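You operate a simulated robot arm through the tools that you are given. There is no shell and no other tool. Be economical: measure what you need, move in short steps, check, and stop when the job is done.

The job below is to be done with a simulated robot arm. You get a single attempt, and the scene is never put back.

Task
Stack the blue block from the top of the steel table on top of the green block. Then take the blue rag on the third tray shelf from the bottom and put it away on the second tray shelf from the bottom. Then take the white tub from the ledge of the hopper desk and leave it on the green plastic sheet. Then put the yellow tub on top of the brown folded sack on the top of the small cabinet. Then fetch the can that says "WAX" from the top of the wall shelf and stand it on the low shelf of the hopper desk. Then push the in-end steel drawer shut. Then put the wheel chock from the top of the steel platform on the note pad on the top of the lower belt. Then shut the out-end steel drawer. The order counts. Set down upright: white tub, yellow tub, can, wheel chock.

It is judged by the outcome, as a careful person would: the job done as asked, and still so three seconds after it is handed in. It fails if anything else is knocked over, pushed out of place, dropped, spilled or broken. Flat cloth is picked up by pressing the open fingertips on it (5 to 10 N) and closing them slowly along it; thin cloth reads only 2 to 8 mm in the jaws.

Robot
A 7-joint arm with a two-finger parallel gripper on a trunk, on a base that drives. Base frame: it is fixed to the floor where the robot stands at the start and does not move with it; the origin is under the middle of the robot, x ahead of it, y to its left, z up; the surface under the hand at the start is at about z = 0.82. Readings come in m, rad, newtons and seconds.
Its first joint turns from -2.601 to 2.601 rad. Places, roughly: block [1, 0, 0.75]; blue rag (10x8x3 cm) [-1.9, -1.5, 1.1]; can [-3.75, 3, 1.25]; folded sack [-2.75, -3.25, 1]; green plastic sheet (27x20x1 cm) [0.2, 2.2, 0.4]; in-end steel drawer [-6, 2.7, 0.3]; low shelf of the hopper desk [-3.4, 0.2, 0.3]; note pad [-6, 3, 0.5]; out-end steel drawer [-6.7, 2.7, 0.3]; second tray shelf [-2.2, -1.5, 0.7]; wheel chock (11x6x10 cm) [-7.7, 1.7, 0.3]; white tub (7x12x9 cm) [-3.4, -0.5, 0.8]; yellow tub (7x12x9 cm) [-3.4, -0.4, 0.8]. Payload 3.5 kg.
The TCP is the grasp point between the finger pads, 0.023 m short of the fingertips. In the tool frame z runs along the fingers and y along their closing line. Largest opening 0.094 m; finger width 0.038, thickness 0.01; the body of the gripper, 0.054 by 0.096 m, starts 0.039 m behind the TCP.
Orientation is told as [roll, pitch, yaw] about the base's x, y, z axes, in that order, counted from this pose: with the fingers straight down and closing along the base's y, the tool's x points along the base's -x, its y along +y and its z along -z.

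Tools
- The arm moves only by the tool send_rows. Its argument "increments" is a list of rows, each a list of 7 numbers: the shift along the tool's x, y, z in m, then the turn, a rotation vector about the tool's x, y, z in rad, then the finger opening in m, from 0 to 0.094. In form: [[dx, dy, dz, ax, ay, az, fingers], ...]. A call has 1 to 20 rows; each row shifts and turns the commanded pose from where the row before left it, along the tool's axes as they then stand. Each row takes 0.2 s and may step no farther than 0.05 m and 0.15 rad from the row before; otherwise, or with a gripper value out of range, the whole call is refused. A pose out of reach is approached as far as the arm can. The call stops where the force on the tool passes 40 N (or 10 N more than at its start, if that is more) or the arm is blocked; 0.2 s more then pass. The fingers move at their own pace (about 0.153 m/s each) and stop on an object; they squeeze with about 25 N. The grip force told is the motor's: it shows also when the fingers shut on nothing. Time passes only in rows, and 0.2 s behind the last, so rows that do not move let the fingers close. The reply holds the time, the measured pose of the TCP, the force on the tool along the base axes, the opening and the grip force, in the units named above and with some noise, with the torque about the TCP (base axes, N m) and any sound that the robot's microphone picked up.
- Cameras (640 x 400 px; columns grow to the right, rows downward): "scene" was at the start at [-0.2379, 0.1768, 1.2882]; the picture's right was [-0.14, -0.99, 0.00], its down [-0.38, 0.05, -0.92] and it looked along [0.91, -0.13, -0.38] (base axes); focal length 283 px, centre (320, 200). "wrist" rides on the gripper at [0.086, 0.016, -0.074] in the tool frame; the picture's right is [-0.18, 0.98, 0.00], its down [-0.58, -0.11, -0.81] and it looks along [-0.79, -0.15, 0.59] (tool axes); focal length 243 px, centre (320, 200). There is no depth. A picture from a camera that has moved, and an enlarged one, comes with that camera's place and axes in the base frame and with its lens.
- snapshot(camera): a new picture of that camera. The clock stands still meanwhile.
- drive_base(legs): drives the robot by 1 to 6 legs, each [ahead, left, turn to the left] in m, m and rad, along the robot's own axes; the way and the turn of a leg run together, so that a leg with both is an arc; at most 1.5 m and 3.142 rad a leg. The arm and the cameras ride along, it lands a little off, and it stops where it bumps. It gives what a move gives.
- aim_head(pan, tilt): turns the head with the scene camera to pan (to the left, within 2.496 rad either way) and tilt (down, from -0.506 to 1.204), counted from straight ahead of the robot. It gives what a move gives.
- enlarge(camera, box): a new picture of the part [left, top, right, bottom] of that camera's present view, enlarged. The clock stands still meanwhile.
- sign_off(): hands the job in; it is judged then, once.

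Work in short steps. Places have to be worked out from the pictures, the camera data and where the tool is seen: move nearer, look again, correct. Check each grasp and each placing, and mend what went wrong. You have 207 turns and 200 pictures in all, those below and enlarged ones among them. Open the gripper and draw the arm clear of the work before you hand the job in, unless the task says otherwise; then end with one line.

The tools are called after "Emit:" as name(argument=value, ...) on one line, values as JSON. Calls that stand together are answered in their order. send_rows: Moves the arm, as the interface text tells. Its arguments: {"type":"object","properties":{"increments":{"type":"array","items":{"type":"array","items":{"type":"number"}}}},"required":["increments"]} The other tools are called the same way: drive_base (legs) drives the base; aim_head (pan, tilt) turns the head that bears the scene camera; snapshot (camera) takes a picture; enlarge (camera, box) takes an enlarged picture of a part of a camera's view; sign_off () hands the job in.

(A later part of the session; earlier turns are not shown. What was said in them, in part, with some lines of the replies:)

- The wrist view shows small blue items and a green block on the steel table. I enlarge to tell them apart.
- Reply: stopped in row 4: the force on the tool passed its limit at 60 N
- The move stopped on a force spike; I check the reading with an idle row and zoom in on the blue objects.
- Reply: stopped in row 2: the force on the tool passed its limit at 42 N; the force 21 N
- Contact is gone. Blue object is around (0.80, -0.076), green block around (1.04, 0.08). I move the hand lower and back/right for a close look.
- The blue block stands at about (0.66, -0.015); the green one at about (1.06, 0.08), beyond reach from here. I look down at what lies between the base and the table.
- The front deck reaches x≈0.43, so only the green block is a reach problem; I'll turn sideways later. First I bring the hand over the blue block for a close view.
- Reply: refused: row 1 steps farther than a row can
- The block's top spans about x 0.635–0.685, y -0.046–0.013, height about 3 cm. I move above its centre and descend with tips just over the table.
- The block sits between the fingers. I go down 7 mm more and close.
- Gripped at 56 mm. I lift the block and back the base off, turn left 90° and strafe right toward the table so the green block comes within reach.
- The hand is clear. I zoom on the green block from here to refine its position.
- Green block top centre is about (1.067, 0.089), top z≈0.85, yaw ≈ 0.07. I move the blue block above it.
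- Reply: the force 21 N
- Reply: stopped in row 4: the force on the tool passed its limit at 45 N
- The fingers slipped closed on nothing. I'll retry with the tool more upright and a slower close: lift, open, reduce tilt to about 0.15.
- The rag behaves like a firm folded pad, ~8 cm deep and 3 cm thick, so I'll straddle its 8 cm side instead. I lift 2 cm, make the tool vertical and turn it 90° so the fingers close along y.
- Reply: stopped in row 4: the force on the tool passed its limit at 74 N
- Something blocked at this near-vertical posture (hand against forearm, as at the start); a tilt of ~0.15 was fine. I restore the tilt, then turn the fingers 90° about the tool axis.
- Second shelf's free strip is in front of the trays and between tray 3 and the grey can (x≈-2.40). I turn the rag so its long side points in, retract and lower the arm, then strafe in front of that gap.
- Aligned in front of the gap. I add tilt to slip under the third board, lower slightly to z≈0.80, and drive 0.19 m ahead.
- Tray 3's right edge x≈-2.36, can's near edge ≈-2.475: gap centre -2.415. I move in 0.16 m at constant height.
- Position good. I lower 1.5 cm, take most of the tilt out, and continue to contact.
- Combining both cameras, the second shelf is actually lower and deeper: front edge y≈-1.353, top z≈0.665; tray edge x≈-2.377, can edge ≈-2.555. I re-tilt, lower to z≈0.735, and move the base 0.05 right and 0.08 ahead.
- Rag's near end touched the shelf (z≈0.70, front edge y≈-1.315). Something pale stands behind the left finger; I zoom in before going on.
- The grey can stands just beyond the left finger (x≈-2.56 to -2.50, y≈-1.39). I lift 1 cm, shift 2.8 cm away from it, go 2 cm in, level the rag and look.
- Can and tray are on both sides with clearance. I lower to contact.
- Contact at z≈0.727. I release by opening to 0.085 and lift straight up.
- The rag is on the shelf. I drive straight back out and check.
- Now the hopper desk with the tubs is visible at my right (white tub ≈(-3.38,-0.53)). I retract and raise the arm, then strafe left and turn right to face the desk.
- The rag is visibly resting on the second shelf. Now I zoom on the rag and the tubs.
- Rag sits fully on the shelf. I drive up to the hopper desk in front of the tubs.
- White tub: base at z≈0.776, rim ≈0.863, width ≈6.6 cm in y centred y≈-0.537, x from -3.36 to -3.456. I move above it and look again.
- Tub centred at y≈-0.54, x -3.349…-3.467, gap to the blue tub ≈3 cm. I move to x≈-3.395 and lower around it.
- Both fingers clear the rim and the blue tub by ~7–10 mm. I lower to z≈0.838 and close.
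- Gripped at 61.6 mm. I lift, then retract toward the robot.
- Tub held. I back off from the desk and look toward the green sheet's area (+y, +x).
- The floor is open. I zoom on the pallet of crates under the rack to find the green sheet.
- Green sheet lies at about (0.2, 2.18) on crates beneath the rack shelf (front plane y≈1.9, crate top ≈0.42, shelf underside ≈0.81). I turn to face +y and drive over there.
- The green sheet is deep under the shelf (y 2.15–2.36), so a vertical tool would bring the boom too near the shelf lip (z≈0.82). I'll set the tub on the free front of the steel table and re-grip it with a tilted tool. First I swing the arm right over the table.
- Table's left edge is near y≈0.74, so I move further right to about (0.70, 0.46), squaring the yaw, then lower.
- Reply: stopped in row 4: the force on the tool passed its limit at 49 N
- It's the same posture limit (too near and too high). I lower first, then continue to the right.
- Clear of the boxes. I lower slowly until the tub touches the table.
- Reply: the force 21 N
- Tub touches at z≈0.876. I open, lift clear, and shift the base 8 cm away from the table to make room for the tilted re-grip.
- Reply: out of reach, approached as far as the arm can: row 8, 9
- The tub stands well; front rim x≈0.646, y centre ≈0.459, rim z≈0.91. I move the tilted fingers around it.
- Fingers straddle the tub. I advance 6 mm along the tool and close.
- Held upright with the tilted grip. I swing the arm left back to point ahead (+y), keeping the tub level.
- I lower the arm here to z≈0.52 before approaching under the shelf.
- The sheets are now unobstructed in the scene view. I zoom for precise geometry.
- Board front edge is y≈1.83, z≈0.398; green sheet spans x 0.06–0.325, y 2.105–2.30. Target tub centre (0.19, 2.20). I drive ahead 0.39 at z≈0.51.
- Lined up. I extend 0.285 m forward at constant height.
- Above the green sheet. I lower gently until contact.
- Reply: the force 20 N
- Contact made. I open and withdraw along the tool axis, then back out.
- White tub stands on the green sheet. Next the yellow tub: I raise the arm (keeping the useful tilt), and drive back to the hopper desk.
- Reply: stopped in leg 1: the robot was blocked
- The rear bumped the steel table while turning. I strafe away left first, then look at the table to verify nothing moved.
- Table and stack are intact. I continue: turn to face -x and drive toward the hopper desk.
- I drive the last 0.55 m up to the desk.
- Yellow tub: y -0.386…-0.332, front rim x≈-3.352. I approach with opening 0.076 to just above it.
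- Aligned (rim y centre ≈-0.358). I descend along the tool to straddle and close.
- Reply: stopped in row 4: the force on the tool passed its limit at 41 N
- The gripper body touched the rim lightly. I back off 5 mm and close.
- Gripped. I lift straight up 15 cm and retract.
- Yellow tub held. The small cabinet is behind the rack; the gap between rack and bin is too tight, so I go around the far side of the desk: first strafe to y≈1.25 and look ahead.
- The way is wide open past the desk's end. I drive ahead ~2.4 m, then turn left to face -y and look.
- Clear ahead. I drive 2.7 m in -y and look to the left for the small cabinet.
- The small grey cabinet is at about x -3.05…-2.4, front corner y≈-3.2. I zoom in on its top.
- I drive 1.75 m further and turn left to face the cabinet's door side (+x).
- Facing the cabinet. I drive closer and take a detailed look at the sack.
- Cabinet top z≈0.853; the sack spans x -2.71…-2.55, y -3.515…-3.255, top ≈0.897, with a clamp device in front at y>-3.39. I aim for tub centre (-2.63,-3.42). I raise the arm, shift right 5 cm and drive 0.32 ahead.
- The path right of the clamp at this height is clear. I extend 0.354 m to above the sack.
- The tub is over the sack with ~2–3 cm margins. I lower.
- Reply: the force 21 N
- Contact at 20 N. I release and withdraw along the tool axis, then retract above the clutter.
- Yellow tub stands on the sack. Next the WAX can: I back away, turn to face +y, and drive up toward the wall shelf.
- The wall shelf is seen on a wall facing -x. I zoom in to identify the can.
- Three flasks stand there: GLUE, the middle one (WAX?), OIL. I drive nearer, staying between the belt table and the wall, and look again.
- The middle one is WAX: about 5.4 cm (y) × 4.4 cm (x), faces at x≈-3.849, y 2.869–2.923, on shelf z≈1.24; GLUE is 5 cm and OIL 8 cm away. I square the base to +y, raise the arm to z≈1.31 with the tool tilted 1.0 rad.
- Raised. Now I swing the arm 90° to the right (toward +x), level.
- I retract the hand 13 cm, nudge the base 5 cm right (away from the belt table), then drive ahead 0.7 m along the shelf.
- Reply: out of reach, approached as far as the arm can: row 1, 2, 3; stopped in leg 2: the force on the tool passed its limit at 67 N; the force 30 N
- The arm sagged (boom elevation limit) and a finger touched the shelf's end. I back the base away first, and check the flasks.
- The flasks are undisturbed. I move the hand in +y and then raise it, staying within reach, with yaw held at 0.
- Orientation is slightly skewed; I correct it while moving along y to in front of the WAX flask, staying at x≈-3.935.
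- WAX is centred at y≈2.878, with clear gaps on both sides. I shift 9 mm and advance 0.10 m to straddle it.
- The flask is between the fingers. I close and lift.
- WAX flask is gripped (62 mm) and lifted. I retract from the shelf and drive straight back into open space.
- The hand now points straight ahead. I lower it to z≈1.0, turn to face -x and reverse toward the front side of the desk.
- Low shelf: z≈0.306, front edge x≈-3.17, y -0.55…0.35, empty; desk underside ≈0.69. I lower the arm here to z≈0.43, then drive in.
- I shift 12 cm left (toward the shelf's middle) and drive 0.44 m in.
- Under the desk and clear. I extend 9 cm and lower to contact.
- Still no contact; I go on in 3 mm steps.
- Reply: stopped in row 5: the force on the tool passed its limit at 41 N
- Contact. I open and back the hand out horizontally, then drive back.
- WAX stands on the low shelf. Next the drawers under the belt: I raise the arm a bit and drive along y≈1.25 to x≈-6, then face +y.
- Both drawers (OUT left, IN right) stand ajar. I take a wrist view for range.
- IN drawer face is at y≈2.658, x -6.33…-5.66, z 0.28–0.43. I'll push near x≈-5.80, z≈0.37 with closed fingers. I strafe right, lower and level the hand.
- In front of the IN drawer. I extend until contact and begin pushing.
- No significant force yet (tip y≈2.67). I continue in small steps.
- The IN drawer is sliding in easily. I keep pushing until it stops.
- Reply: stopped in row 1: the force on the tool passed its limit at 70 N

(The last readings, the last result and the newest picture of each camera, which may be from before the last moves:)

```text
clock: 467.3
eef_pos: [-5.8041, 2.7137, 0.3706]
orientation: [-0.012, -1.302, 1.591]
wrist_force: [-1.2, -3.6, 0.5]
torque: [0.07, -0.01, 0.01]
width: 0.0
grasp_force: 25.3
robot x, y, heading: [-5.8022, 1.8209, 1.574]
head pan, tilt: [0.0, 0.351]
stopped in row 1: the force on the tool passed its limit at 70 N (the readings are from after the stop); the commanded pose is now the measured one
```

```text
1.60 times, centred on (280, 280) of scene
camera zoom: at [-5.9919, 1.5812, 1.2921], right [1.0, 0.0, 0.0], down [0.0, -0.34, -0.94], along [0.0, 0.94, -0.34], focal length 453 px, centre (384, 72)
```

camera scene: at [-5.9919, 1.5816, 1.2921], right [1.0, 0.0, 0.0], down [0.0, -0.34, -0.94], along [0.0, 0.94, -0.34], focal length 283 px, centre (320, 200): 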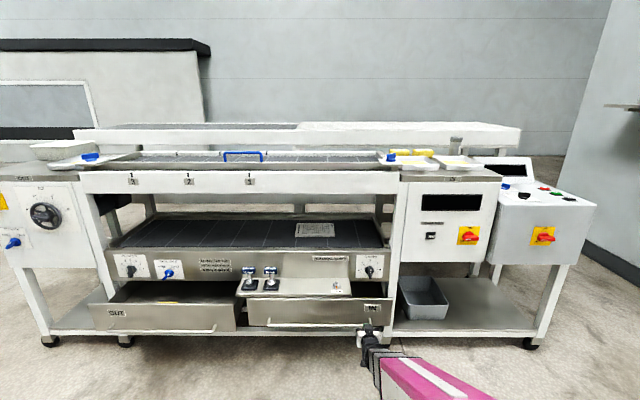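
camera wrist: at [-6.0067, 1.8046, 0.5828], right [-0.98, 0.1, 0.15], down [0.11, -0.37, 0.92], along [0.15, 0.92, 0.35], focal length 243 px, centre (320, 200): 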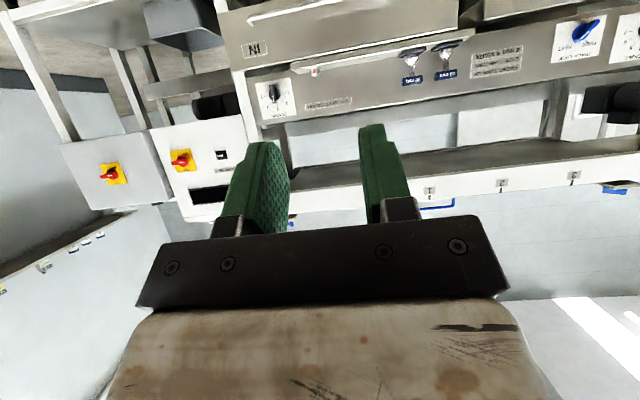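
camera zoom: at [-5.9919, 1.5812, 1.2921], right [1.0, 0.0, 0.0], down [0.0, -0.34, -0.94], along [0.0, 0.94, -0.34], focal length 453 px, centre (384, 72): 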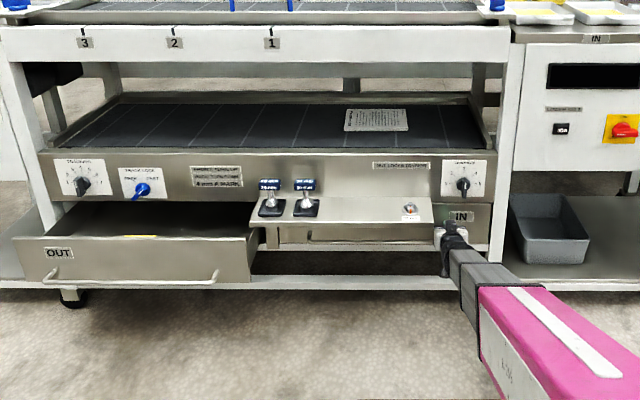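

It stopped hard at face y≈2.736 — shut. I withdraw, back off, and check it.

Emit:
send_rows(increments=[[0.0079, 0, -0.029, 0, 0, 0, 0], [0.0079, 0, -0.029, 0, 0, 0, 0], [0.0079, 0, -0.029, 0, 0, 0, 0], [0, 0, 0, 0, 0, 0, 0]])

Emit:
drive_base(legs=[[-0.6, 0, 0]])

Emit:
enlarge(camera="scene", box=[120, 140, 440, 300])

```text
clock: 468.3
eef_pos: [-5.8034, 2.6235, 0.3712]
orientation: [-0.011, -1.302, 1.59]
wrist_force: [-0.3, -0.5, 0.2]
torque: [-0.03, -0.01, 0.01]
width: 0.0003
grasp_force: 25.7
robot x, y, heading: [-5.8069, 1.822, 1.573]
head pan, tilt: [0.0, 0.351]
```

```text
clock: 471.7
eef_pos: [-5.8022, 2.0177, 0.371]
orientation: [-0.012, -1.3, 1.592]
wrist_force: [-0.4, 0.0, 0.7]
torque: [-0.01, -0.03, 0.03]
width: 0.0002
grasp_force: 25.3
robot x, y, heading: [-5.8035, 1.212, 1.578]
head pan, tilt: [0.0, 0.351]
```

```text
2.00 times, centred on (280, 220) of scene
camera zoom: at [-5.9877, 0.9734, 1.2921], right [1.0, 0.01, 0.0], down [0.0, -0.34, -0.94], along [-0.01, 0.94, -0.34], focal length 566 px, centre (400, 160)
```

zoom: 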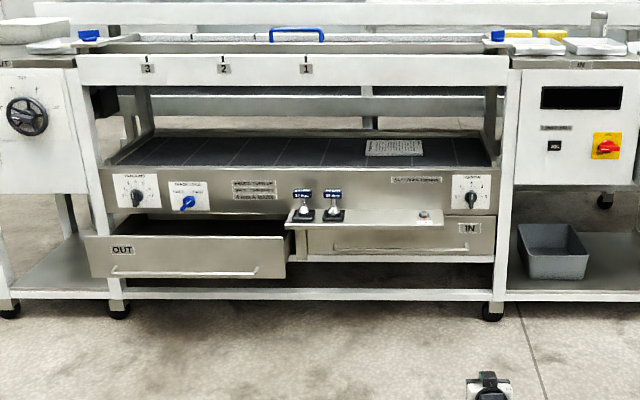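

IN drawer is shut. Now the chock: I look left toward the steel platform.

Emit:
aim_head(pan=1.45, tilt=0.5)

Emit:
snapshot(camera="scene")

```text
clock: 473.3
eef_pos: [-5.8029, 2.0178, 0.3714]
orientation: [-0.012, -1.3, 1.594]
wrist_force: [-0.7, -0.2, -1.1]
torque: [0.0, 0.0, 0.0]
width: 0.0
grasp_force: 25.1
robot x, y, heading: [-5.8014, 1.2122, 1.578]
head pan, tilt: [1.45, 0.499]
```

```text
43 pictures are left
camera scene: at [-6.0774, 0.8906, 1.2785], right [0.11, 0.99, 0.0], down [0.48, -0.05, -0.88], along [-0.87, 0.1, -0.48], focal length 283 px, centre (320, 200)
```

scene: 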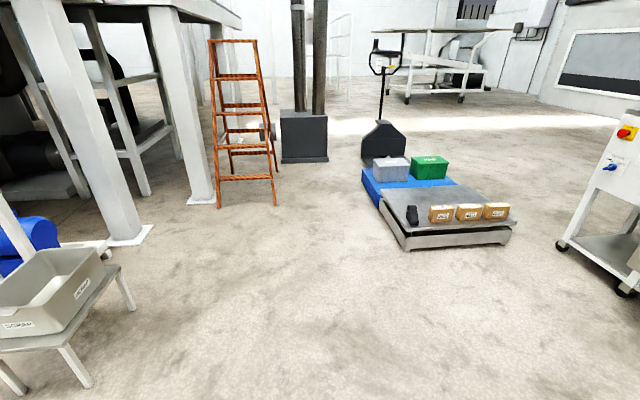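

Emit:
enlarge(camera="scene", box=[360, 140, 520, 260])

```text
3.33 times, centred on (440, 200) of scene
camera zoom: at [-6.0774, 0.8906, 1.2785], right [0.11, 0.99, 0.0], down [0.48, -0.05, -0.88], along [-0.87, 0.1, -0.48], focal length 944 px, centre (-80, 200)
```

zoom: 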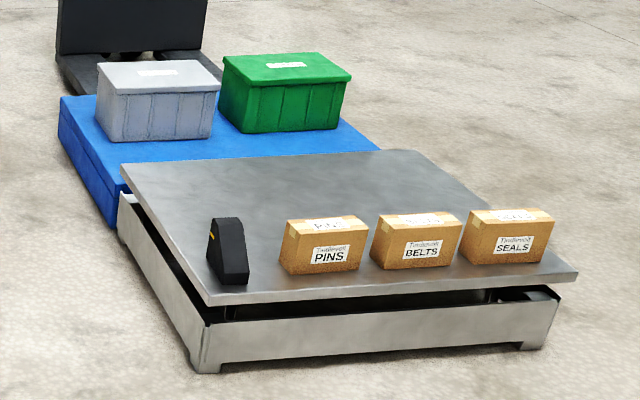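

The black chock stands at the front-left of the scale platform (plate z≈0.19), about x -7.615…-7.725, y 1.69–1.745. I turn to face -x and drive up in front of it.

Emit:
send_rows(increments=[[0, 0, -0.04, 0, 0.1, 0, 0.04], [0, 0, -0.04, 0, 0, 0, 0.085], [0, 0, 0, 0, 0, 0, 0.085]])

Emit:
drive_base(legs=[[0, 0, 1.564], [0.6, -0.5, 0]])

Emit:
aim_head(pan=0.0, tilt=0.6)

Emit:
snapshot(camera="scene")

Emit:
snapshot(camera="wrist")

```text
clock: 474.1
eef_pos: [-5.8023, 1.9433, 0.3984]
orientation: [-0.01, -1.2, 1.589]
wrist_force: [-1.6, -0.1, 0.0]
torque: [0.02, -0.01, 0.01]
width: 0.0849
grasp_force: 0.0
robot x, y, heading: [-5.801, 1.2116, 1.581]
head pan, tilt: [1.45, 0.499]
```

```text
clock: 482.1
eef_pos: [-7.1235, 1.7341, 0.3976]
orientation: [-0.008, -1.201, 3.135]
wrist_force: [0.1, 0.4, -0.1]
torque: [-0.02, -0.02, 0.02]
width: 0.0848
grasp_force: 0.0
robot x, y, heading: [-6.3921, 1.7192, 3.124]
head pan, tilt: [1.45, 0.499]
```

```text
clock: 483.7
eef_pos: [-7.1237, 1.7341, 0.3978]
orientation: [-0.011, -1.202, 3.135]
wrist_force: [0.3, -0.7, -1.0]
torque: [0.03, -0.05, 0.01]
width: 0.0851
grasp_force: 0.1
robot x, y, heading: [-6.3932, 1.7212, 3.126]
head pan, tilt: [0.0, 0.6]
```

```text
41 pictures are left
camera scene: at [-6.1549, 1.5243, 1.2694], right [0.02, 1.0, 0.0], down [0.56, -0.01, -0.83], along [-0.82, 0.01, -0.56], focal length 283 px, centre (320, 200)
```

scene: 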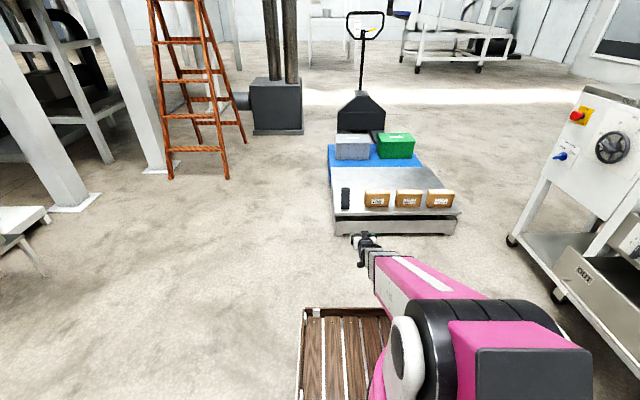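

```text
40 pictures are left
camera wrist: at [-7.0235, 1.7167, 0.3454], right [-0.08, -0.98, 0.17], down [0.54, 0.1, 0.83], along [-0.84, 0.16, 0.53], focal length 243 px, centre (320, 200)
```

wrist: 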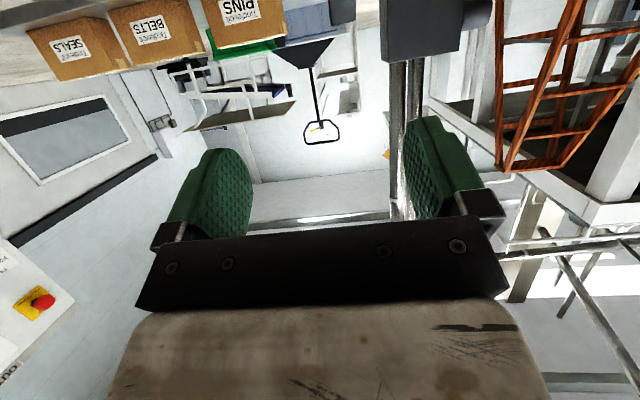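

I zoom on the chock from here for a precise position.

Emit:
enlarge(camera="scene", box=[310, 160, 430, 245])

```text
4.71 times, centred on (370, 202) of scene
camera zoom: at [-6.1549, 1.5243, 1.2694], right [0.02, 1.0, 0.0], down [0.56, -0.01, -0.83], along [-0.82, 0.01, -0.56], focal length 1332 px, centre (85, 188)
```

zoom: 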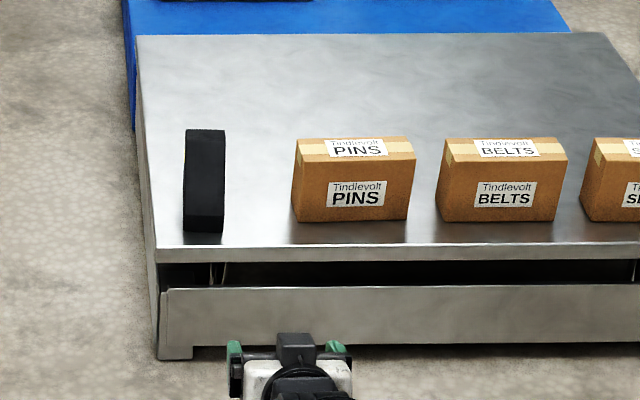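

Chock base front at x≈-7.605, y 1.677–1.732 (centre 1.704), plate z≈0.205. I lower to z≈0.33, shift 3 cm and drive ahead 0.40.

Emit:
send_rows(increments=[[0.0317, 0.015, 0.0123, 0, 0, 0, 0.085], [0.0317, 0.015, 0.0123, 0, 0, 0, 0.085], [0, 0, 0, 0, 0, 0, 0.085]])

Emit:
drive_base(legs=[[0.38, 0, 0.006]])

Emit:
snapshot(camera="wrist")

Emit:
enlarge(camera="scene", box=[300, 190, 440, 300])

```text
clock: 484.5
eef_pos: [-7.1246, 1.7039, 0.329]
orientation: [-0.01, -1.201, 3.135]
wrist_force: [0.0, 1.1, -0.3]
torque: [-0.02, 0.03, 0.01]
width: 0.0847
grasp_force: 0.1
robot x, y, heading: [-6.3924, 1.719, 3.122]
head pan, tilt: [0.0, 0.6]
```

```text
clock: 486.9
eef_pos: [-7.5023, 1.7064, 0.3298]
orientation: [-0.009, -1.2, 3.142]
wrist_force: [0.3, -0.5, 0.3]
torque: [-0.01, -0.02, 0.0]
width: 0.085
grasp_force: 0.0
robot x, y, heading: [-6.7712, 1.7263, 3.13]
head pan, tilt: [0.0, 0.6]
```

```text
38 pictures are left
camera wrist: at [-7.4012, 1.6891, 0.2773], right [-0.08, -0.98, 0.17], down [0.54, 0.1, 0.83], along [-0.84, 0.15, 0.53], focal length 243 px, centre (320, 200)
```

wrist: 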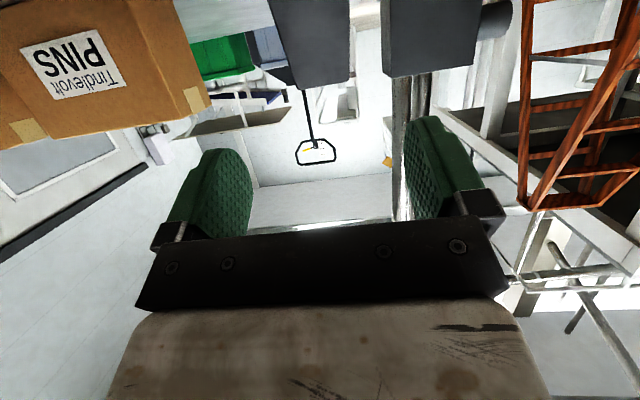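

```text
3.64 times, centred on (370, 245) of scene
camera zoom: at [-6.5319, 1.531, 1.2694], right [0.01, 1.0, 0.0], down [0.56, -0.01, -0.83], along [-0.83, 0.01, -0.56], focal length 1029 px, centre (138, 36)
```

zoom: 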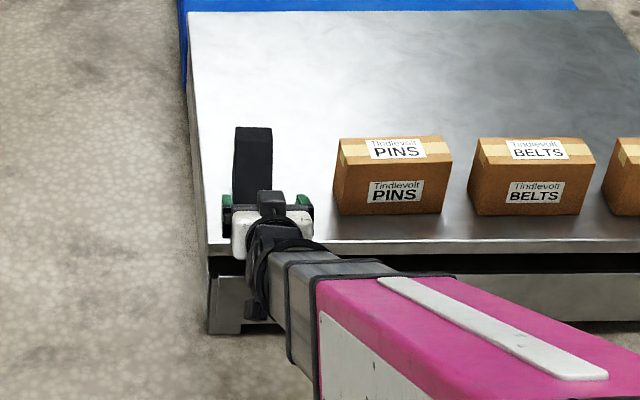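

I zoom the wrist view to understand the chock's shape.

Emit:
enlarge(camera="wrist", box=[200, 0, 440, 150])

```text
2.67 times, centred on (320, 75) of wrist
camera zoom: at [-7.4012, 1.6891, 0.2773], right [-0.08, -0.98, 0.17], down [0.54, 0.1, 0.83], along [-0.84, 0.15, 0.53], focal length 647 px, centre (320, 533)
```

zoom: 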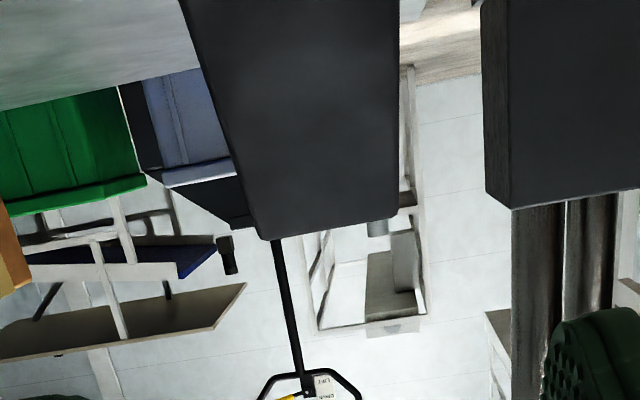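

The chock has a front slope rising to its top at the rear (x≈-7.70, z≈0.31); centre y≈1.711. I advance along the tool axis to about (-7.672, 1.711, 0.276).

Emit:
send_rows(increments=[[-0.0023, -0.005, 0.036, 0, 0, 0, 0.085], [-0.0023, 0, 0.036, 0, 0, 0, 0.085], [-0.0023, 0, 0.036, 0, 0, 0, 0.085], [-0.0023, 0, 0.036, 0, 0, 0, 0.085], [-0.0023, 0, 0.034, 0, 0, 0, 0.085], [0, 0, 0, 0, 0, 0, 0.085]])

Emit:
snapshot(camera="wrist")

```text
clock: 488.1
eef_pos: [-7.6615, 1.7147, 0.2786]
orientation: [-0.004, -1.193, 3.139]
wrist_force: [2.9, -0.7, 7.1]
torque: [-0.15, -0.95, -0.11]
width: 0.0848
grasp_force: 0.0
robot x, y, heading: [-6.7738, 1.7214, 3.132]
head pan, tilt: [0.0, 0.6]
stopped in row 6: the force on the tool passed its limit at 69 N (the readings are from after the stop); the commanded pose is now the measured one
```

```text
35 pictures are left
camera wrist: at [-7.5605, 1.6976, 0.2273], right [-0.08, -0.98, 0.17], down [0.53, 0.1, 0.84], along [-0.84, 0.15, 0.52], focal length 243 px, centre (320, 200)
```

wrist: 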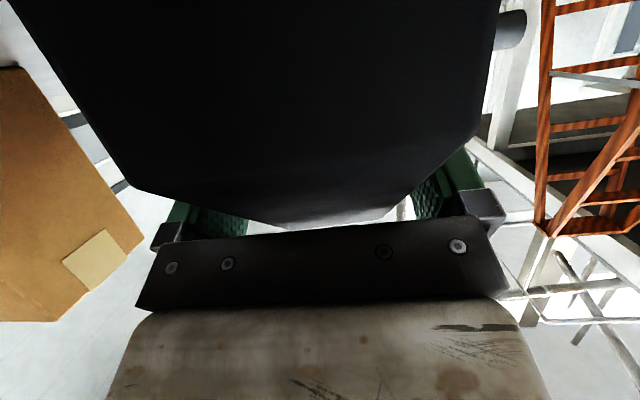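

Light contact with the slope. I back off 8 mm and close the fingers.

Emit:
send_rows(increments=[[-0.003, 0, -0.008, 0, 0, 0, 0.085], [0, 0, 0, 0, 0, 0, 0.075], [0, 0, 0, 0, 0, 0, 0.06], [0, 0, 0, 0, 0, 0, 0.045], [0, 0, 0, 0, 0, 0, 0.035], [0, 0, 0, 0, 0, 0, 0.035]])

Emit:
snapshot(camera="wrist")

```text
clock: 489.5
eef_pos: [-7.6556, 1.7152, 0.2842]
orientation: [-0.005, -1.191, 3.139]
wrist_force: [4.0, -4.4, 2.9]
torque: [-0.53, 0.02, 0.28]
width: 0.054
grasp_force: 25.3
robot x, y, heading: [-6.7722, 1.725, 3.13]
head pan, tilt: [0.0, 0.6]
```

```text
34 pictures are left
camera wrist: at [-7.5546, 1.6976, 0.2328], right [-0.08, -0.98, 0.17], down [0.53, 0.1, 0.84], along [-0.84, 0.15, 0.52], focal length 243 px, centre (320, 200)
```

wrist: 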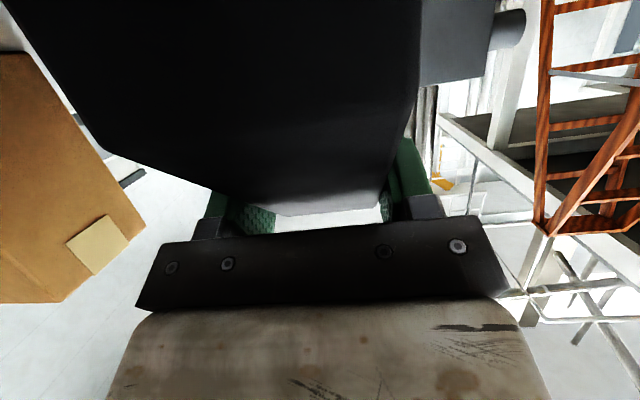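

Gripped at 54 mm. I lift gently 3 cm and check.

Emit:
send_rows(increments=[[-0.0093, 0, -0.0037, 0, 0, 0, 0.02], [-0.0093, 0, -0.0037, 0, 0, 0, 0.02], [-0.0093, 0, -0.0037, 0, 0, 0, 0.02], [0, 0, 0, 0, 0, 0, 0.02]])

Emit:
enlarge(camera="scene", box=[300, 170, 440, 280])

Emit:
snapshot(camera="wrist")

```text
clock: 490.5
eef_pos: [-7.6548, 1.714, 0.3159]
orientation: [-0.006, -1.19, 3.139]
wrist_force: [-0.4, -0.7, -3.9]
torque: [0.04, -0.01, 0.01]
width: 0.0537
grasp_force: 25.1
robot x, y, heading: [-6.7705, 1.7229, 3.129]
head pan, tilt: [0.0, 0.6]
```

```text
3.64 times, centred on (370, 225) of scene
camera zoom: at [-6.532, 1.531, 1.2694], right [0.01, 1.0, 0.0], down [0.56, -0.01, -0.83], along [-0.82, 0.01, -0.56], focal length 1029 px, centre (138, 109)
```

zoom: 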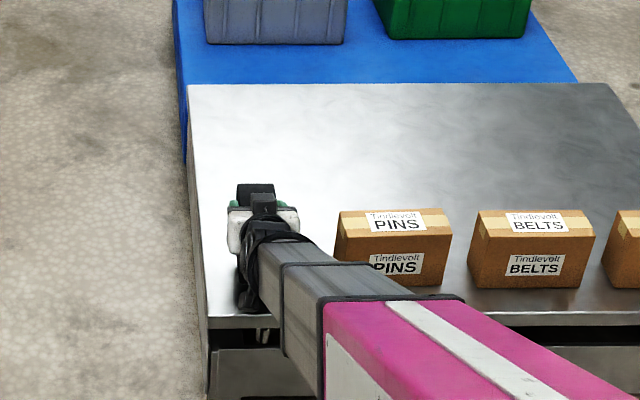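

```text
32 pictures are left
camera wrist: at [-7.5551, 1.6974, 0.2634], right [-0.08, -0.98, 0.17], down [0.53, 0.1, 0.84], along [-0.84, 0.15, 0.52], focal length 243 px, centre (320, 200)
```

wrist: 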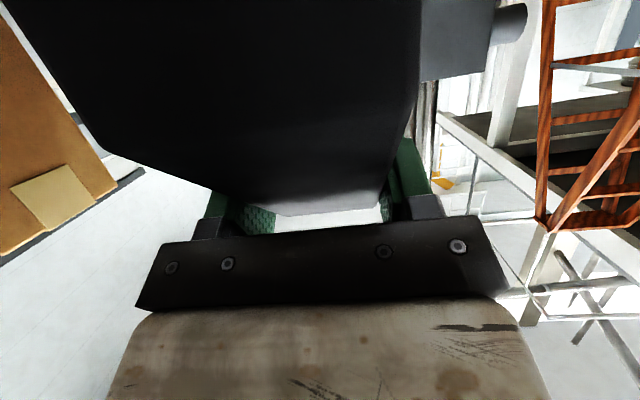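

The chock is held (≈4 N). I raise it a bit, back away from the platform, then retract and raise the arm to z≈0.76.

Emit:
drive_base(legs=[[-0.4, 0.4, 0]])

Emit:
send_rows(increments=[[-0.0434, 0, -0.0172, 0, 0, 0, 0.02], [-0.0434, 0, -0.0172, 0, 0, 0, 0.02], [-0.0434, 0, -0.0172, 0, 0, 0, 0.02], [-0.0434, 0, -0.0172, 0, 0, 0, 0.02], [-0.0434, 0, -0.0172, 0, 0, 0, 0.02], [-0.0434, 0, -0.0172, 0, 0, 0, 0.02], [-0.0434, 0, -0.0172, 0, 0, 0, 0.02], [-0.0434, 0, -0.0172, 0, 0, 0, 0.02], [-0.0434, 0, -0.0172, 0, 0, 0, 0.02], [0.016, 0, -0.04, 0, 0, 0, 0.02], [0.016, 0, -0.04, 0, 0, 0, 0.02], [0.016, 0, -0.04, 0, 0, 0, 0.02], [0.016, 0, -0.04, 0, 0, 0, 0.02], [0, 0, 0, 0, 0, 0, 0.02]])

Emit:
drive_base(legs=[[0, 0, -1.558], [0, -0.35, 0]])

Emit:
aim_head(pan=0.0, tilt=0.35)

Emit:
snapshot(camera="scene")

```text
clock: 493.7
eef_pos: [-7.2648, 1.3128, 0.315]
orientation: [-0.007, -1.191, 3.133]
wrist_force: [0.0, -0.3, -5.5]
torque: [-0.03, 0.0, 0.02]
width: 0.0538
grasp_force: 24.5
robot x, y, heading: [-6.3791, 1.3179, 3.124]
head pan, tilt: [0.0, 0.6]
```

```text
clock: 496.7
eef_pos: [-7.0918, 1.2982, 0.7031]
orientation: [-0.006, -1.19, 3.135]
wrist_force: [0.3, -0.7, -4.9]
torque: [-0.03, 0.03, 0.0]
width: 0.0539
grasp_force: 25.3
out of reach, approached as far as the arm can: row 5, 6, 8, 9
robot x, y, heading: [-6.3809, 1.3181, 3.125]
head pan, tilt: [0.0, 0.6]
```

```text
clock: 502.8
eef_pos: [-6.0539, 2.0263, 0.704]
orientation: [-0.008, -1.19, 1.576]
wrist_force: [-1.3, 0.6, -3.5]
torque: [-0.04, 0.0, 0.0]
width: 0.0536
grasp_force: 25.0
robot x, y, heading: [-6.0277, 1.3163, 1.572]
head pan, tilt: [0.0, 0.6]
```

```text
clock: 503.6
eef_pos: [-6.0541, 2.0276, 0.7044]
orientation: [-0.006, -1.188, 1.576]
wrist_force: [-0.2, -0.7, -5.2]
torque: [0.01, 0.02, 0.0]
width: 0.0541
grasp_force: 25.1
robot x, y, heading: [-6.0249, 1.3164, 1.565]
head pan, tilt: [0.0, 0.351]
```

```text
31 pictures are left
camera scene: at [-6.2168, 1.0799, 1.2921], right [1.0, 0.0, 0.0], down [0.0, -0.34, -0.94], along [0.0, 0.94, -0.34], focal length 283 px, centre (320, 200)
```

scene: 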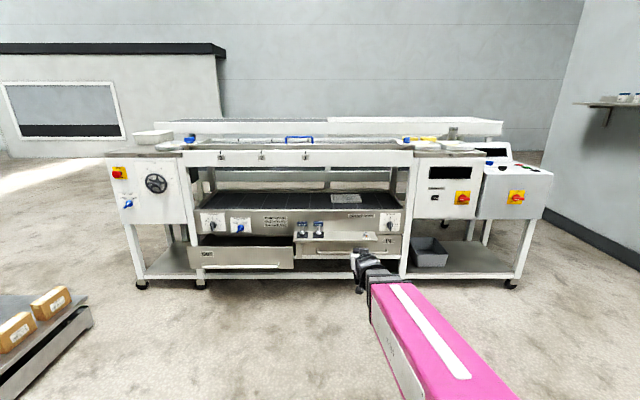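

I raise to z≈0.747, centre on the pad's x≈-6.02, and drive ahead 0.6 to just before the belt opening.

Emit:
send_rows(increments=[[-0.02, -0.017, -0.008, 0, 0, 0, 0.02], [-0.02, -0.017, -0.008, 0, 0, 0, 0.02], [0, 0, 0, 0, 0, 0, 0.02]])

Emit:
drive_base(legs=[[0.58, 0, 0.004]])

Emit:
enlarge(camera="scene", box=[180, 160, 460, 340])

Emit:
snapshot(camera="wrist")

```text
clock: 504.4
eef_pos: [-6.0398, 2.0294, 0.7243]
orientation: [-0.038, -1.236, 1.569]
wrist_force: [0.3, 0.0, -4.7]
torque: [0.0, 0.02, 0.0]
width: 0.054
grasp_force: 24.7
out of reach, approached as far as the arm can: row 1, 2
robot x, y, heading: [-6.0232, 1.3149, 1.567]
head pan, tilt: [0.0, 0.351]
```

```text
clock: 507.7
eef_pos: [-6.0504, 2.6093, 0.7243]
orientation: [-0.038, -1.234, 1.586]
wrist_force: [-0.1, -0.2, -4.5]
torque: [-0.03, -0.03, 0.03]
width: 0.0539
grasp_force: 25.0
robot x, y, heading: [-6.0298, 1.8932, 1.58]
head pan, tilt: [0.0, 0.351]
```

```text
2.22 times, centred on (320, 250) of scene
camera zoom: at [-6.2151, 1.6561, 1.2922], right [1.0, 0.01, 0.0], down [0.0, -0.34, -0.94], along [-0.01, 0.94, -0.34], focal length 629 px, centre (320, 89)
```

zoom: 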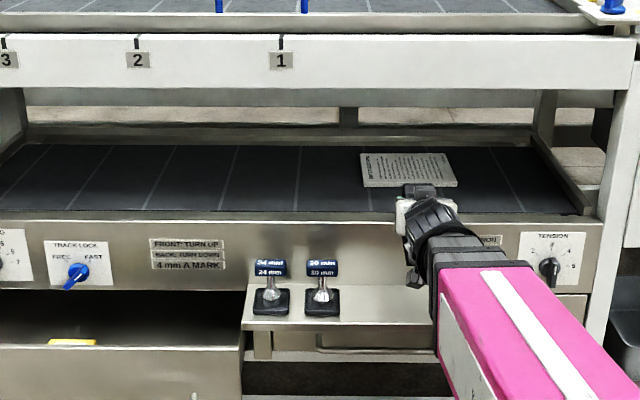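

```text
29 pictures are left
camera wrist: at [-6.0687, 2.5097, 0.6678], right [-0.98, 0.08, 0.16], down [0.09, -0.57, 0.82], along [0.16, 0.82, 0.56], focal length 243 px, centre (320, 200)
```

wrist: 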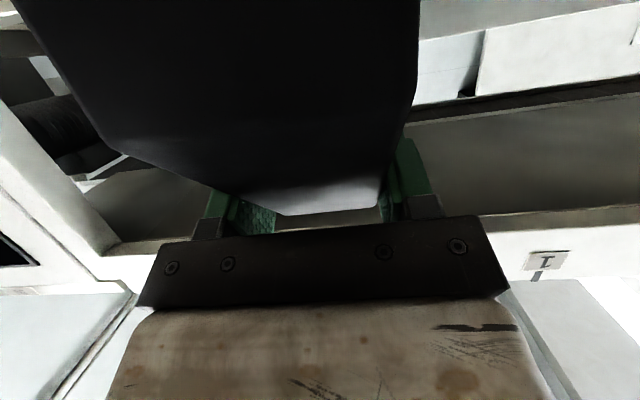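

The arm is near a straight-wrist limit at this short reach, so I extend first (0.1 m), raise 2 cm, and correct the small orientation drift.

Emit:
send_rows(increments=[[-0.011, 0, 0.0315, 0, 0, 0, 0.02], [-0.011, 0, 0.0315, 0, 0, 0, 0.02], [-0.0095, 0, -0.0033, 0, 0, 0, 0.02], [-0.0095, 0, -0.0033, -0.012, 0.02, 0.002, 0.02], [0, 0, 0, -0.013, 0.025, 0.003, 0.02], [0, 0, 0, 0, 0, 0, 0.02]])

```text
clock: 509.1
eef_pos: [-6.051, 2.6745, 0.7431]
orientation: [-0.023, -1.218, 1.577]
wrist_force: [0.6, -0.2, -4.3]
torque: [-0.02, 0.01, 0.03]
width: 0.0539
grasp_force: 25.1
robot x, y, heading: [-6.033, 1.8938, 1.579]
head pan, tilt: [0.0, 0.351]
```

Better. I correct the remaining drift and go ahead another 5 cm with the arm.

Emit:
send_rows(increments=[[-0.0087, 0, 0.0235, -0.01, 0.014, 0, 0.02], [-0.0087, 0, 0.0235, -0.01, 0.014, 0, 0.02], [0, 0, 0, 0, 0, 0, 0.02], [0, 0, 0, 0, 0, 0, 0.02]])

Emit:
enlarge(camera="scene", box=[220, 160, 460, 310])

```text
clock: 510.1
eef_pos: [-6.0506, 2.6733, 0.7424]
orientation: [-0.023, -1.215, 1.578]
wrist_force: [0.4, 0.5, -4.5]
torque: [-0.02, 0.01, -0.02]
width: 0.0537
grasp_force: 25.3
out of reach, approached as far as the arm can: row 1, 2
robot x, y, heading: [-6.0258, 1.8909, 1.579]
head pan, tilt: [0.0, 0.351]
```

```text
2.67 times, centred on (340, 235) of scene
camera zoom: at [-6.2151, 1.6561, 1.2922], right [1.0, 0.01, 0.0], down [0.0, -0.34, -0.94], along [-0.01, 0.94, -0.34], focal length 755 px, centre (267, 107)
```

zoom: 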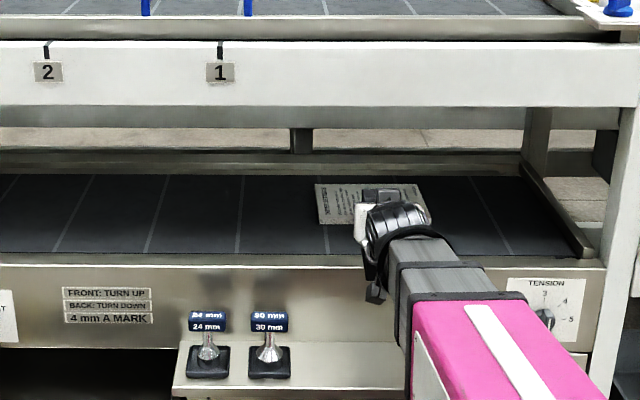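

That confirms a wrist limit at longer reach; the present reach (0.78) is fine, so I bring the chock over the pad by driving the base ahead 0.24 m instead.

Emit:
drive_base(legs=[[0.14, 0, 0], [0.1, 0, 0]])

Emit:
enlarge(camera="scene", box=[240, 180, 440, 320])

Emit:
snapshot(camera="wrist")

```text
clock: 512.1
eef_pos: [-6.0527, 2.9131, 0.743]
orientation: [-0.022, -1.215, 1.576]
wrist_force: [0.6, -0.5, -4.5]
torque: [0.0, -0.01, -0.01]
width: 0.0533
grasp_force: 25.6
robot x, y, heading: [-6.0292, 2.1322, 1.587]
head pan, tilt: [0.0, 0.351]
```

```text
2.86 times, centred on (340, 250) of scene
camera zoom: at [-6.2175, 1.8954, 1.2922], right [1.0, 0.01, 0.0], down [0.0, -0.34, -0.94], along [-0.01, 0.94, -0.34], focal length 809 px, centre (263, 57)
```

zoom: 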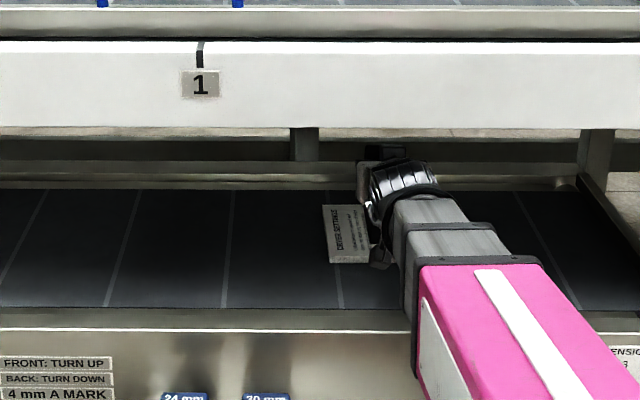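

```text
26 pictures are left
camera wrist: at [-6.0692, 2.8137, 0.6889], right [-0.98, 0.08, 0.16], down [0.09, -0.56, 0.83], along [0.16, 0.83, 0.54], focal length 243 px, centre (320, 200)
```

wrist: 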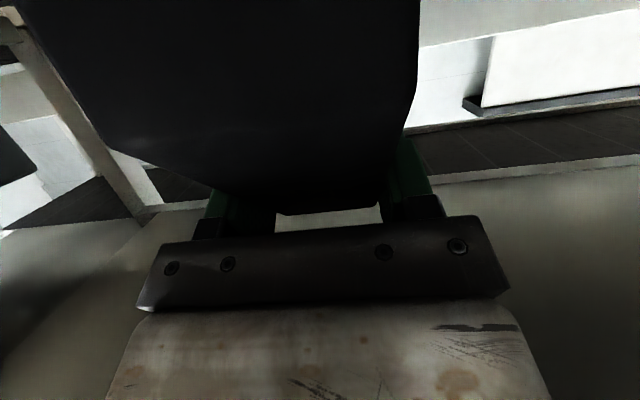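

Pad: y 2.865–3.016, x -6.135…-5.925. I nudge the base 2.5 cm ahead and lower slowly.

Emit:
drive_base(legs=[[0.025, 0, 0]])

Emit:
send_rows(increments=[[0.0047, 0, 0.0017, 0, 0, 0, 0.02], [0.0047, 0, 0.0017, 0, 0, 0, 0.02], [0, 0, 0, 0, 0, 0, 0.02]])

```text
clock: 513.0
eef_pos: [-6.0529, 2.9384, 0.7428]
orientation: [-0.023, -1.217, 1.577]
wrist_force: [-0.2, -0.3, -5.8]
torque: [0.0, 0.02, 0.01]
width: 0.0537
grasp_force: 25.1
robot x, y, heading: [-6.0303, 2.163, 1.575]
head pan, tilt: [0.0, 0.351]
```

```text
clock: 513.8
eef_pos: [-6.0528, 2.9376, 0.7341]
orientation: [-0.022, -1.218, 1.577]
wrist_force: [-0.1, 0.6, -4.8]
torque: [-0.06, -0.01, -0.01]
width: 0.0539
grasp_force: 25.2
robot x, y, heading: [-6.0277, 2.1577, 1.583]
head pan, tilt: [0.0, 0.351]
```

Lowering works. I continue, also levelling the small tilt.

Emit:
send_rows(increments=[[0.0028, 0, 0.001, -0.01, 0.013, 0, 0.02], [0.0028, 0, 0.001, -0.01, 0.013, 0, 0.02], [0.0028, 0, 0.001, 0, 0, 0, 0.02], [0, 0, 0, 0, 0, 0, 0.02]])

```text
clock: 514.8
eef_pos: [-6.0614, 2.9377, 0.7216]
orientation: [-0.011, -1.193, 1.575]
wrist_force: [0.5, -0.1, -4.0]
torque: [0.01, -0.02, 0.03]
width: 0.0542
grasp_force: 25.6
out of reach, approached as far as the arm can: row 2
robot x, y, heading: [-6.0307, 2.1599, 1.582]
head pan, tilt: [0.0, 0.351]
```

Nearly level now. Continue lowering to contact.

Emit:
send_rows(increments=[[0.0023, 0, 0.0009, 0, 0, 0, 0.02], [0.0023, 0, 0.0009, 0, 0, 0, 0.02], [0.0023, 0, 0.0009, 0, 0, 0, 0.02], [0, 0, 0, 0, 0, 0, 0.02]])

```text
clock: 515.8
eef_pos: [-6.0612, 2.9378, 0.7147]
orientation: [-0.009, -1.193, 1.575]
wrist_force: [0.1, -0.3, -5.0]
torque: [0.01, 0.0, 0.03]
width: 0.0538
grasp_force: 25.1
robot x, y, heading: [-6.0281, 2.1577, 1.579]
head pan, tilt: [0.0, 0.351]
```

Emit:
send_rows(increments=[[0.0023, 0, 0.0009, 0, 0, 0, 0.02], [0.0023, 0, 0.0009, 0, 0, 0, 0.02], [0.0023, 0, 0.0009, 0, 0, 0, 0.02], [0.0023, 0, 0.0009, 0, 0, 0, 0.02], [0, 0, 0, 0, 0, 0, 0.02]])

Emit:
enlarge(camera="scene", box=[280, 200, 440, 310])

```text
clock: 517.0
eef_pos: [-6.0587, 2.9379, 0.7047]
orientation: [-0.008, -1.192, 1.577]
wrist_force: [0.2, 0.3, -3.9]
torque: [0.01, -0.01, -0.02]
width: 0.054
grasp_force: 24.9
robot x, y, heading: [-6.0325, 2.1603, 1.579]
head pan, tilt: [0.0, 0.351]
```

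```text
3.64 times, centred on (360, 255) of scene
camera zoom: at [-6.2177, 1.9203, 1.2922], right [1.0, 0.01, 0.0], down [0.0, -0.34, -0.94], along [-0.01, 0.94, -0.34], focal length 1029 px, centre (174, 0)
```

zoom: 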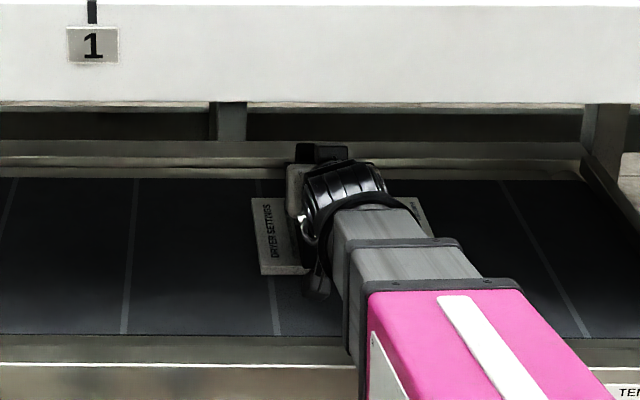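

Not down yet, so the pad is a little lower (z≈0.62) and its y range 2.886–3.048. I nudge the base 2.5 cm ahead and continue lowering.

Emit:
drive_base(legs=[[0.03, 0, 0]])

Emit:
send_rows(increments=[[0.0023, 0, 0.0009, 0, 0, 0, 0.02], [0.0023, 0, 0.0009, 0, 0, 0, 0.02], [0.0023, 0, 0.0009, 0, 0, 0, 0.02], [0.0023, 0, 0.0009, 0, 0, 0, 0.02], [0, 0, 0, 0, 0, 0, 0.02]])

```text
clock: 517.8
eef_pos: [-6.0609, 2.9662, 0.7056]
orientation: [-0.01, -1.192, 1.576]
wrist_force: [0.8, -0.1, -4.5]
torque: [-0.04, 0.01, 0.02]
width: 0.0539
grasp_force: 25.1
robot x, y, heading: [-6.0275, 2.1865, 1.58]
head pan, tilt: [0.0, 0.351]
```

```text
clock: 519.0
eef_pos: [-6.0605, 2.966, 0.6952]
orientation: [-0.01, -1.191, 1.577]
wrist_force: [0.2, 0.7, -4.6]
torque: [-0.03, -0.01, -0.02]
width: 0.0537
grasp_force: 24.9
robot x, y, heading: [-6.0321, 2.1856, 1.579]
head pan, tilt: [0.0, 0.351]
```

Still free; continuing.

Emit:
send_rows(increments=[[0.0023, 0, 0.0009, 0, 0, 0, 0.02], [0.0023, 0, 0.0009, 0, 0, 0, 0.02], [0.0023, 0, 0.0009, 0, 0, 0, 0.02], [0.0023, 0, 0.0009, 0, 0, 0, 0.02], [0.0023, 0, 0.0009, 0, 0, 0, 0.02], [0.0023, 0, 0.0009, 0, 0, 0, 0.02], [0, 0, 0, 0, 0, 0, 0.02]])

Emit:
enlarge(camera="scene", box=[280, 200, 440, 310])

```text
clock: 520.6
eef_pos: [-6.0595, 2.9655, 0.6831]
orientation: [-0.007, -1.198, 1.575]
wrist_force: [5.3, 1.2, 37.6]
torque: [0.16, 0.11, 0.01]
width: 0.0538
grasp_force: 24.8
robot x, y, heading: [-6.0312, 2.1868, 1.576]
head pan, tilt: [0.0, 0.351]
```

```text
3.64 times, centred on (360, 255) of scene
camera zoom: at [-6.2178, 1.9493, 1.292], right [1.0, 0.01, 0.0], down [0.0, -0.34, -0.94], along [-0.01, 0.94, -0.34], focal length 1029 px, centre (174, 0)
```

zoom: 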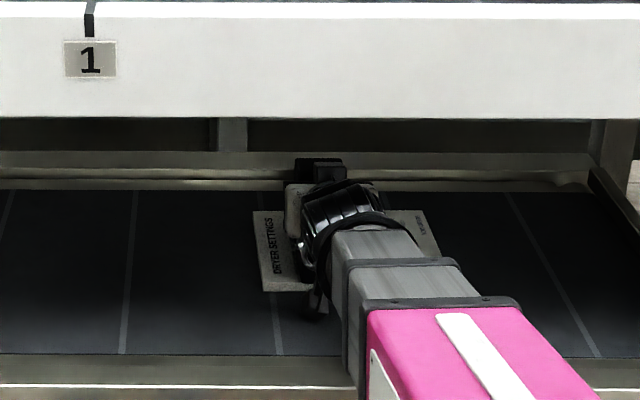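

Firm contact; the chock lies within the pad's outline. I ease off, open, and withdraw along the tool axis.

Emit:
send_rows(increments=[[-0.0023, 0, -0.0009, 0, 0, 0, 0.02], [0, 0, 0, 0, 0, 0, 0.06], [0, 0, 0, 0, 0, 0, 0.075], [0, 0, 0, 0, 0, 0, 0.08], [0, 0, -0.015, 0, 0, 0, 0.08], [0, 0, -0.025, 0, 0, 0, 0.08], [0, 0, 0, 0, 0, 0, 0.08]])

Emit:
snapshot(camera="wrist")

```text
clock: 522.2
eef_pos: [-6.0604, 2.9297, 0.6974]
orientation: [-0.008, -1.194, 1.576]
wrist_force: [-1.1, -0.1, 0.3]
torque: [0.02, -0.01, -0.01]
width: 0.0803
grasp_force: 0.0
robot x, y, heading: [-6.0281, 2.1913, 1.578]
head pan, tilt: [0.0, 0.351]
```

```text
23 pictures are left
camera wrist: at [-6.0767, 2.8284, 0.6458], right [-0.98, 0.07, 0.17], down [0.1, -0.53, 0.84], along [0.15, 0.84, 0.52], focal length 243 px, centre (320, 200)
```

wrist: 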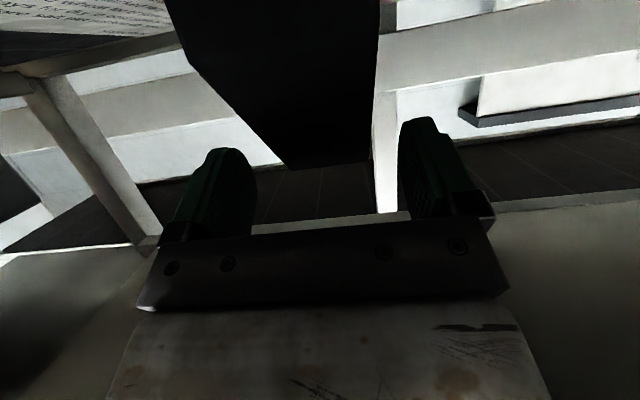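

Released; the chock stays put. I drive straight back and check.

Emit:
drive_base(legs=[[-0.3, 0, 0], [-0.4, 0, 0]])

Emit:
enlarge(camera="scene", box=[180, 160, 440, 320])

```text
clock: 526.3
eef_pos: [-6.0522, 2.2371, 0.6982]
orientation: [-0.008, -1.191, 1.575]
wrist_force: [0.8, -0.8, -0.5]
torque: [0.02, 0.01, 0.01]
width: 0.0804
grasp_force: 0.1
robot x, y, heading: [-6.0245, 1.4993, 1.579]
head pan, tilt: [0.0, 0.351]
```

```text
2.46 times, centred on (310, 240) of scene
camera zoom: at [-6.2132, 1.259, 1.2921], right [1.0, 0.0, 0.0], down [0.0, -0.34, -0.94], along [0.0, 0.94, -0.34], focal length 697 px, centre (345, 102)
```

zoom: 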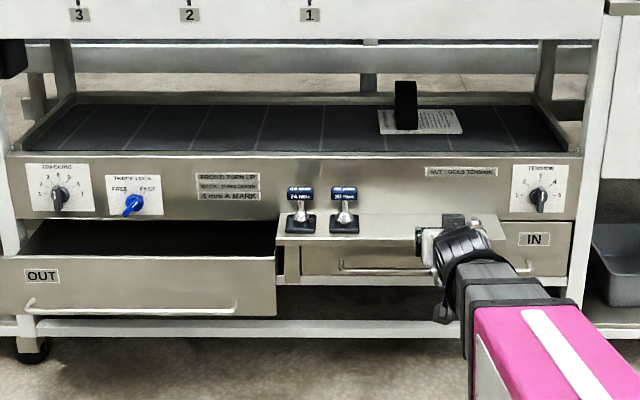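

The chock stands on the note pad. Finally the OUT drawer: I close the fingers, lower the hand to z≈0.37 and strafe left to x≈-6.68.

Emit:
send_rows(increments=[[0.0431, 0, 0.0172, 0, 0, 0, 0.02], [0.0431, 0, 0.0172, 0, 0, 0, 0], [0.0431, 0, 0.0172, 0, 0, 0, 0], [0.0431, 0, 0.0172, 0, 0, 0, 0], [0.0431, 0, 0.0172, 0, 0, 0, 0], [0.0431, 0, 0.0172, 0, 0, 0, 0], [0.0431, 0, 0.0172, 0, 0, 0, 0], [0, 0, 0, 0, -0.11, 0, 0], [0, 0, 0, 0, 0, 0, 0]])

Emit:
drive_base(legs=[[0, 0.63, -0.008], [0.3, 0, 0]])

Emit:
enlarge(camera="scene", box=[180, 200, 480, 400])

```text
clock: 528.3
eef_pos: [-6.052, 2.24, 0.3724]
orientation: [-0.012, -1.302, 1.576]
wrist_force: [0.4, 0.2, 0.6]
torque: [0.01, -0.05, -0.02]
width: 0.0
grasp_force: 25.0
robot x, y, heading: [-6.0233, 1.4949, 1.578]
head pan, tilt: [0.0, 0.351]
```

```text
clock: 533.4
eef_pos: [-6.6825, 2.5381, 0.373]
orientation: [-0.013, -1.301, 1.578]
wrist_force: [0.6, -1.1, 0.0]
torque: [0.03, -0.02, -0.01]
width: 0.0
grasp_force: 25.0
robot x, y, heading: [-6.6539, 1.7912, 1.581]
head pan, tilt: [0.0, 0.351]
```

```text
2.00 times, centred on (330, 300) of scene
camera zoom: at [-6.8408, 1.5568, 1.2921], right [1.0, 0.01, 0.0], down [0.0, -0.34, -0.94], along [-0.01, 0.94, -0.34], focal length 566 px, centre (300, 0)
```

zoom: 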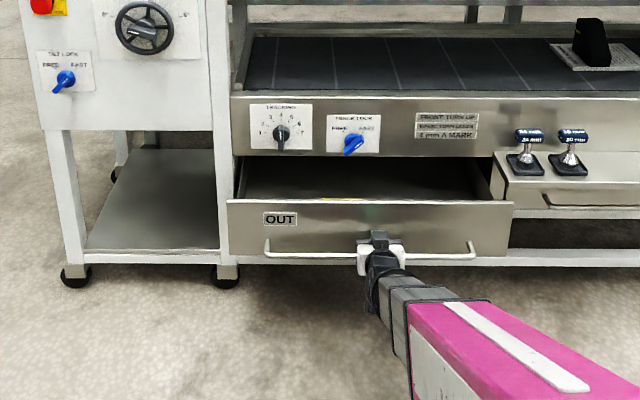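

Aligned with the OUT drawer. I push it in with small steps.

Emit:
send_rows(increments=[[-0.0079, 0, 0.029, 0, 0, 0, 0], [-0.0079, 0, 0.029, 0, 0, 0, 0], [-0.0079, 0, 0.029, 0, 0, 0, 0], [-0.0053, 0, 0.0193, 0, 0, 0, 0], [-0.0053, 0, 0.0193, 0, 0, 0, 0], [-0.0053, 0, 0.0193, 0, 0, 0, 0], [-0.0053, 0, 0.0193, 0, 0, 0, 0], [-0.0053, 0, 0.0193, 0, 0, 0, 0], [0, 0, 0, 0, 0, 0, 0]])

Emit:
enlarge(camera="scene", box=[180, 200, 480, 400])

```text
clock: 535.2
eef_pos: [-6.6818, 2.7154, 0.37]
orientation: [-0.011, -1.296, 1.575]
wrist_force: [0.3, -3.8, 0.0]
torque: [0.0, 0.02, -0.02]
width: 0.0
grasp_force: 25.1
robot x, y, heading: [-6.6521, 1.7972, 1.577]
head pan, tilt: [0.0, 0.351]
stopped in row 8: the force on the tool passed its limit at 70 N (the readings are from after the stop); the commanded pose is now the measured one
```

```text
2.00 times, centred on (330, 300) of scene
camera zoom: at [-6.8408, 1.5565, 1.2921], right [1.0, 0.01, 0.0], down [0.0, -0.34, -0.94], along [-0.01, 0.94, -0.34], focal length 566 px, centre (300, 0)
```

zoom: 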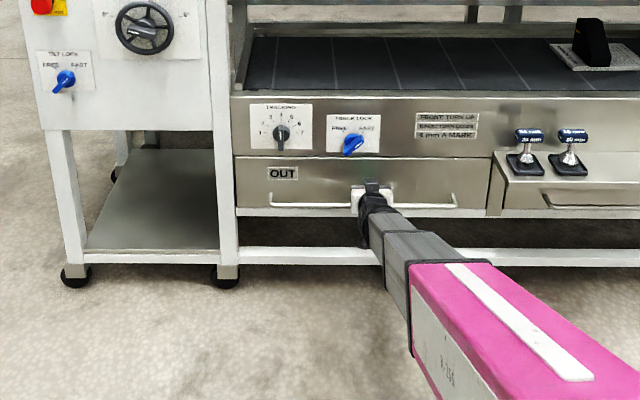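

The OUT drawer is flush and shut at the same stop. I withdraw, open the gripper, back off and take a final look at both drawers and the chock.

Emit:
send_rows(increments=[[0.0079, 0, -0.029, 0, 0, 0, 0], [0.0079, 0, -0.029, 0, 0, 0, 0], [0.0079, 0, -0.029, 0, 0, 0, 0], [0.0079, 0, -0.029, 0, 0, 0, 0], [0, 0, 0, 0, 0, 0, 0.06]])

Emit:
drive_base(legs=[[-0.6, 0, 0]])

Emit:
enlarge(camera="scene", box=[200, 130, 520, 330])

```text
clock: 536.4
eef_pos: [-6.6808, 2.596, 0.371]
orientation: [-0.013, -1.297, 1.579]
wrist_force: [-0.3, -0.7, 0.5]
torque: [0.0, -0.01, 0.01]
width: 0.0599
grasp_force: 0.0
robot x, y, heading: [-6.6545, 1.7954, 1.573]
head pan, tilt: [0.0, 0.351]
```

```text
clock: 539.8
eef_pos: [-6.677, 1.9838, 0.3724]
orientation: [-0.012, -1.298, 1.577]
wrist_force: [0.5, 0.4, 0.2]
torque: [-0.02, 0.02, -0.01]
width: 0.0601
grasp_force: 0.0
robot x, y, heading: [-6.648, 1.1848, 1.578]
head pan, tilt: [0.0, 0.351]
```

```text
2.00 times, centred on (360, 230) of scene
camera zoom: at [-6.8366, 0.9447, 1.2921], right [1.0, 0.01, 0.0], down [0.0, -0.34, -0.94], along [-0.01, 0.94, -0.34], focal length 566 px, centre (240, 140)
```

zoom: 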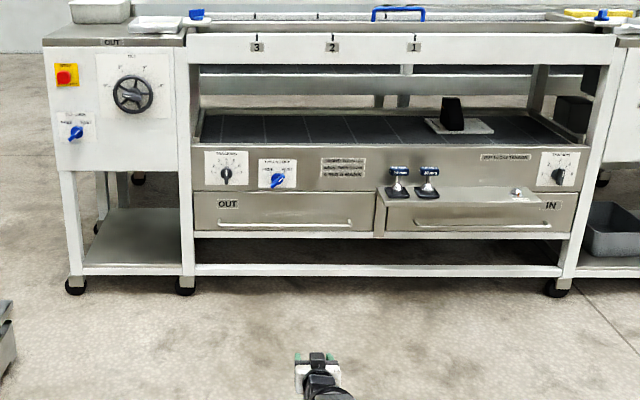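

Both drawers are shut, the chock stands on the pad, and the arm is clear with the gripper open. I hand the job in.

Emit:
sign_off()

```text
The job is handed in.
```

All eight steps were done in order, with the can, both tubs and the chock set upright. Along the way the robot's rear touched the steel table, a finger touched the end of the wall shelf, and the hand pressed lightly on the yellow tub's rim and on the chock; in the pictures I took, nothing had moved.
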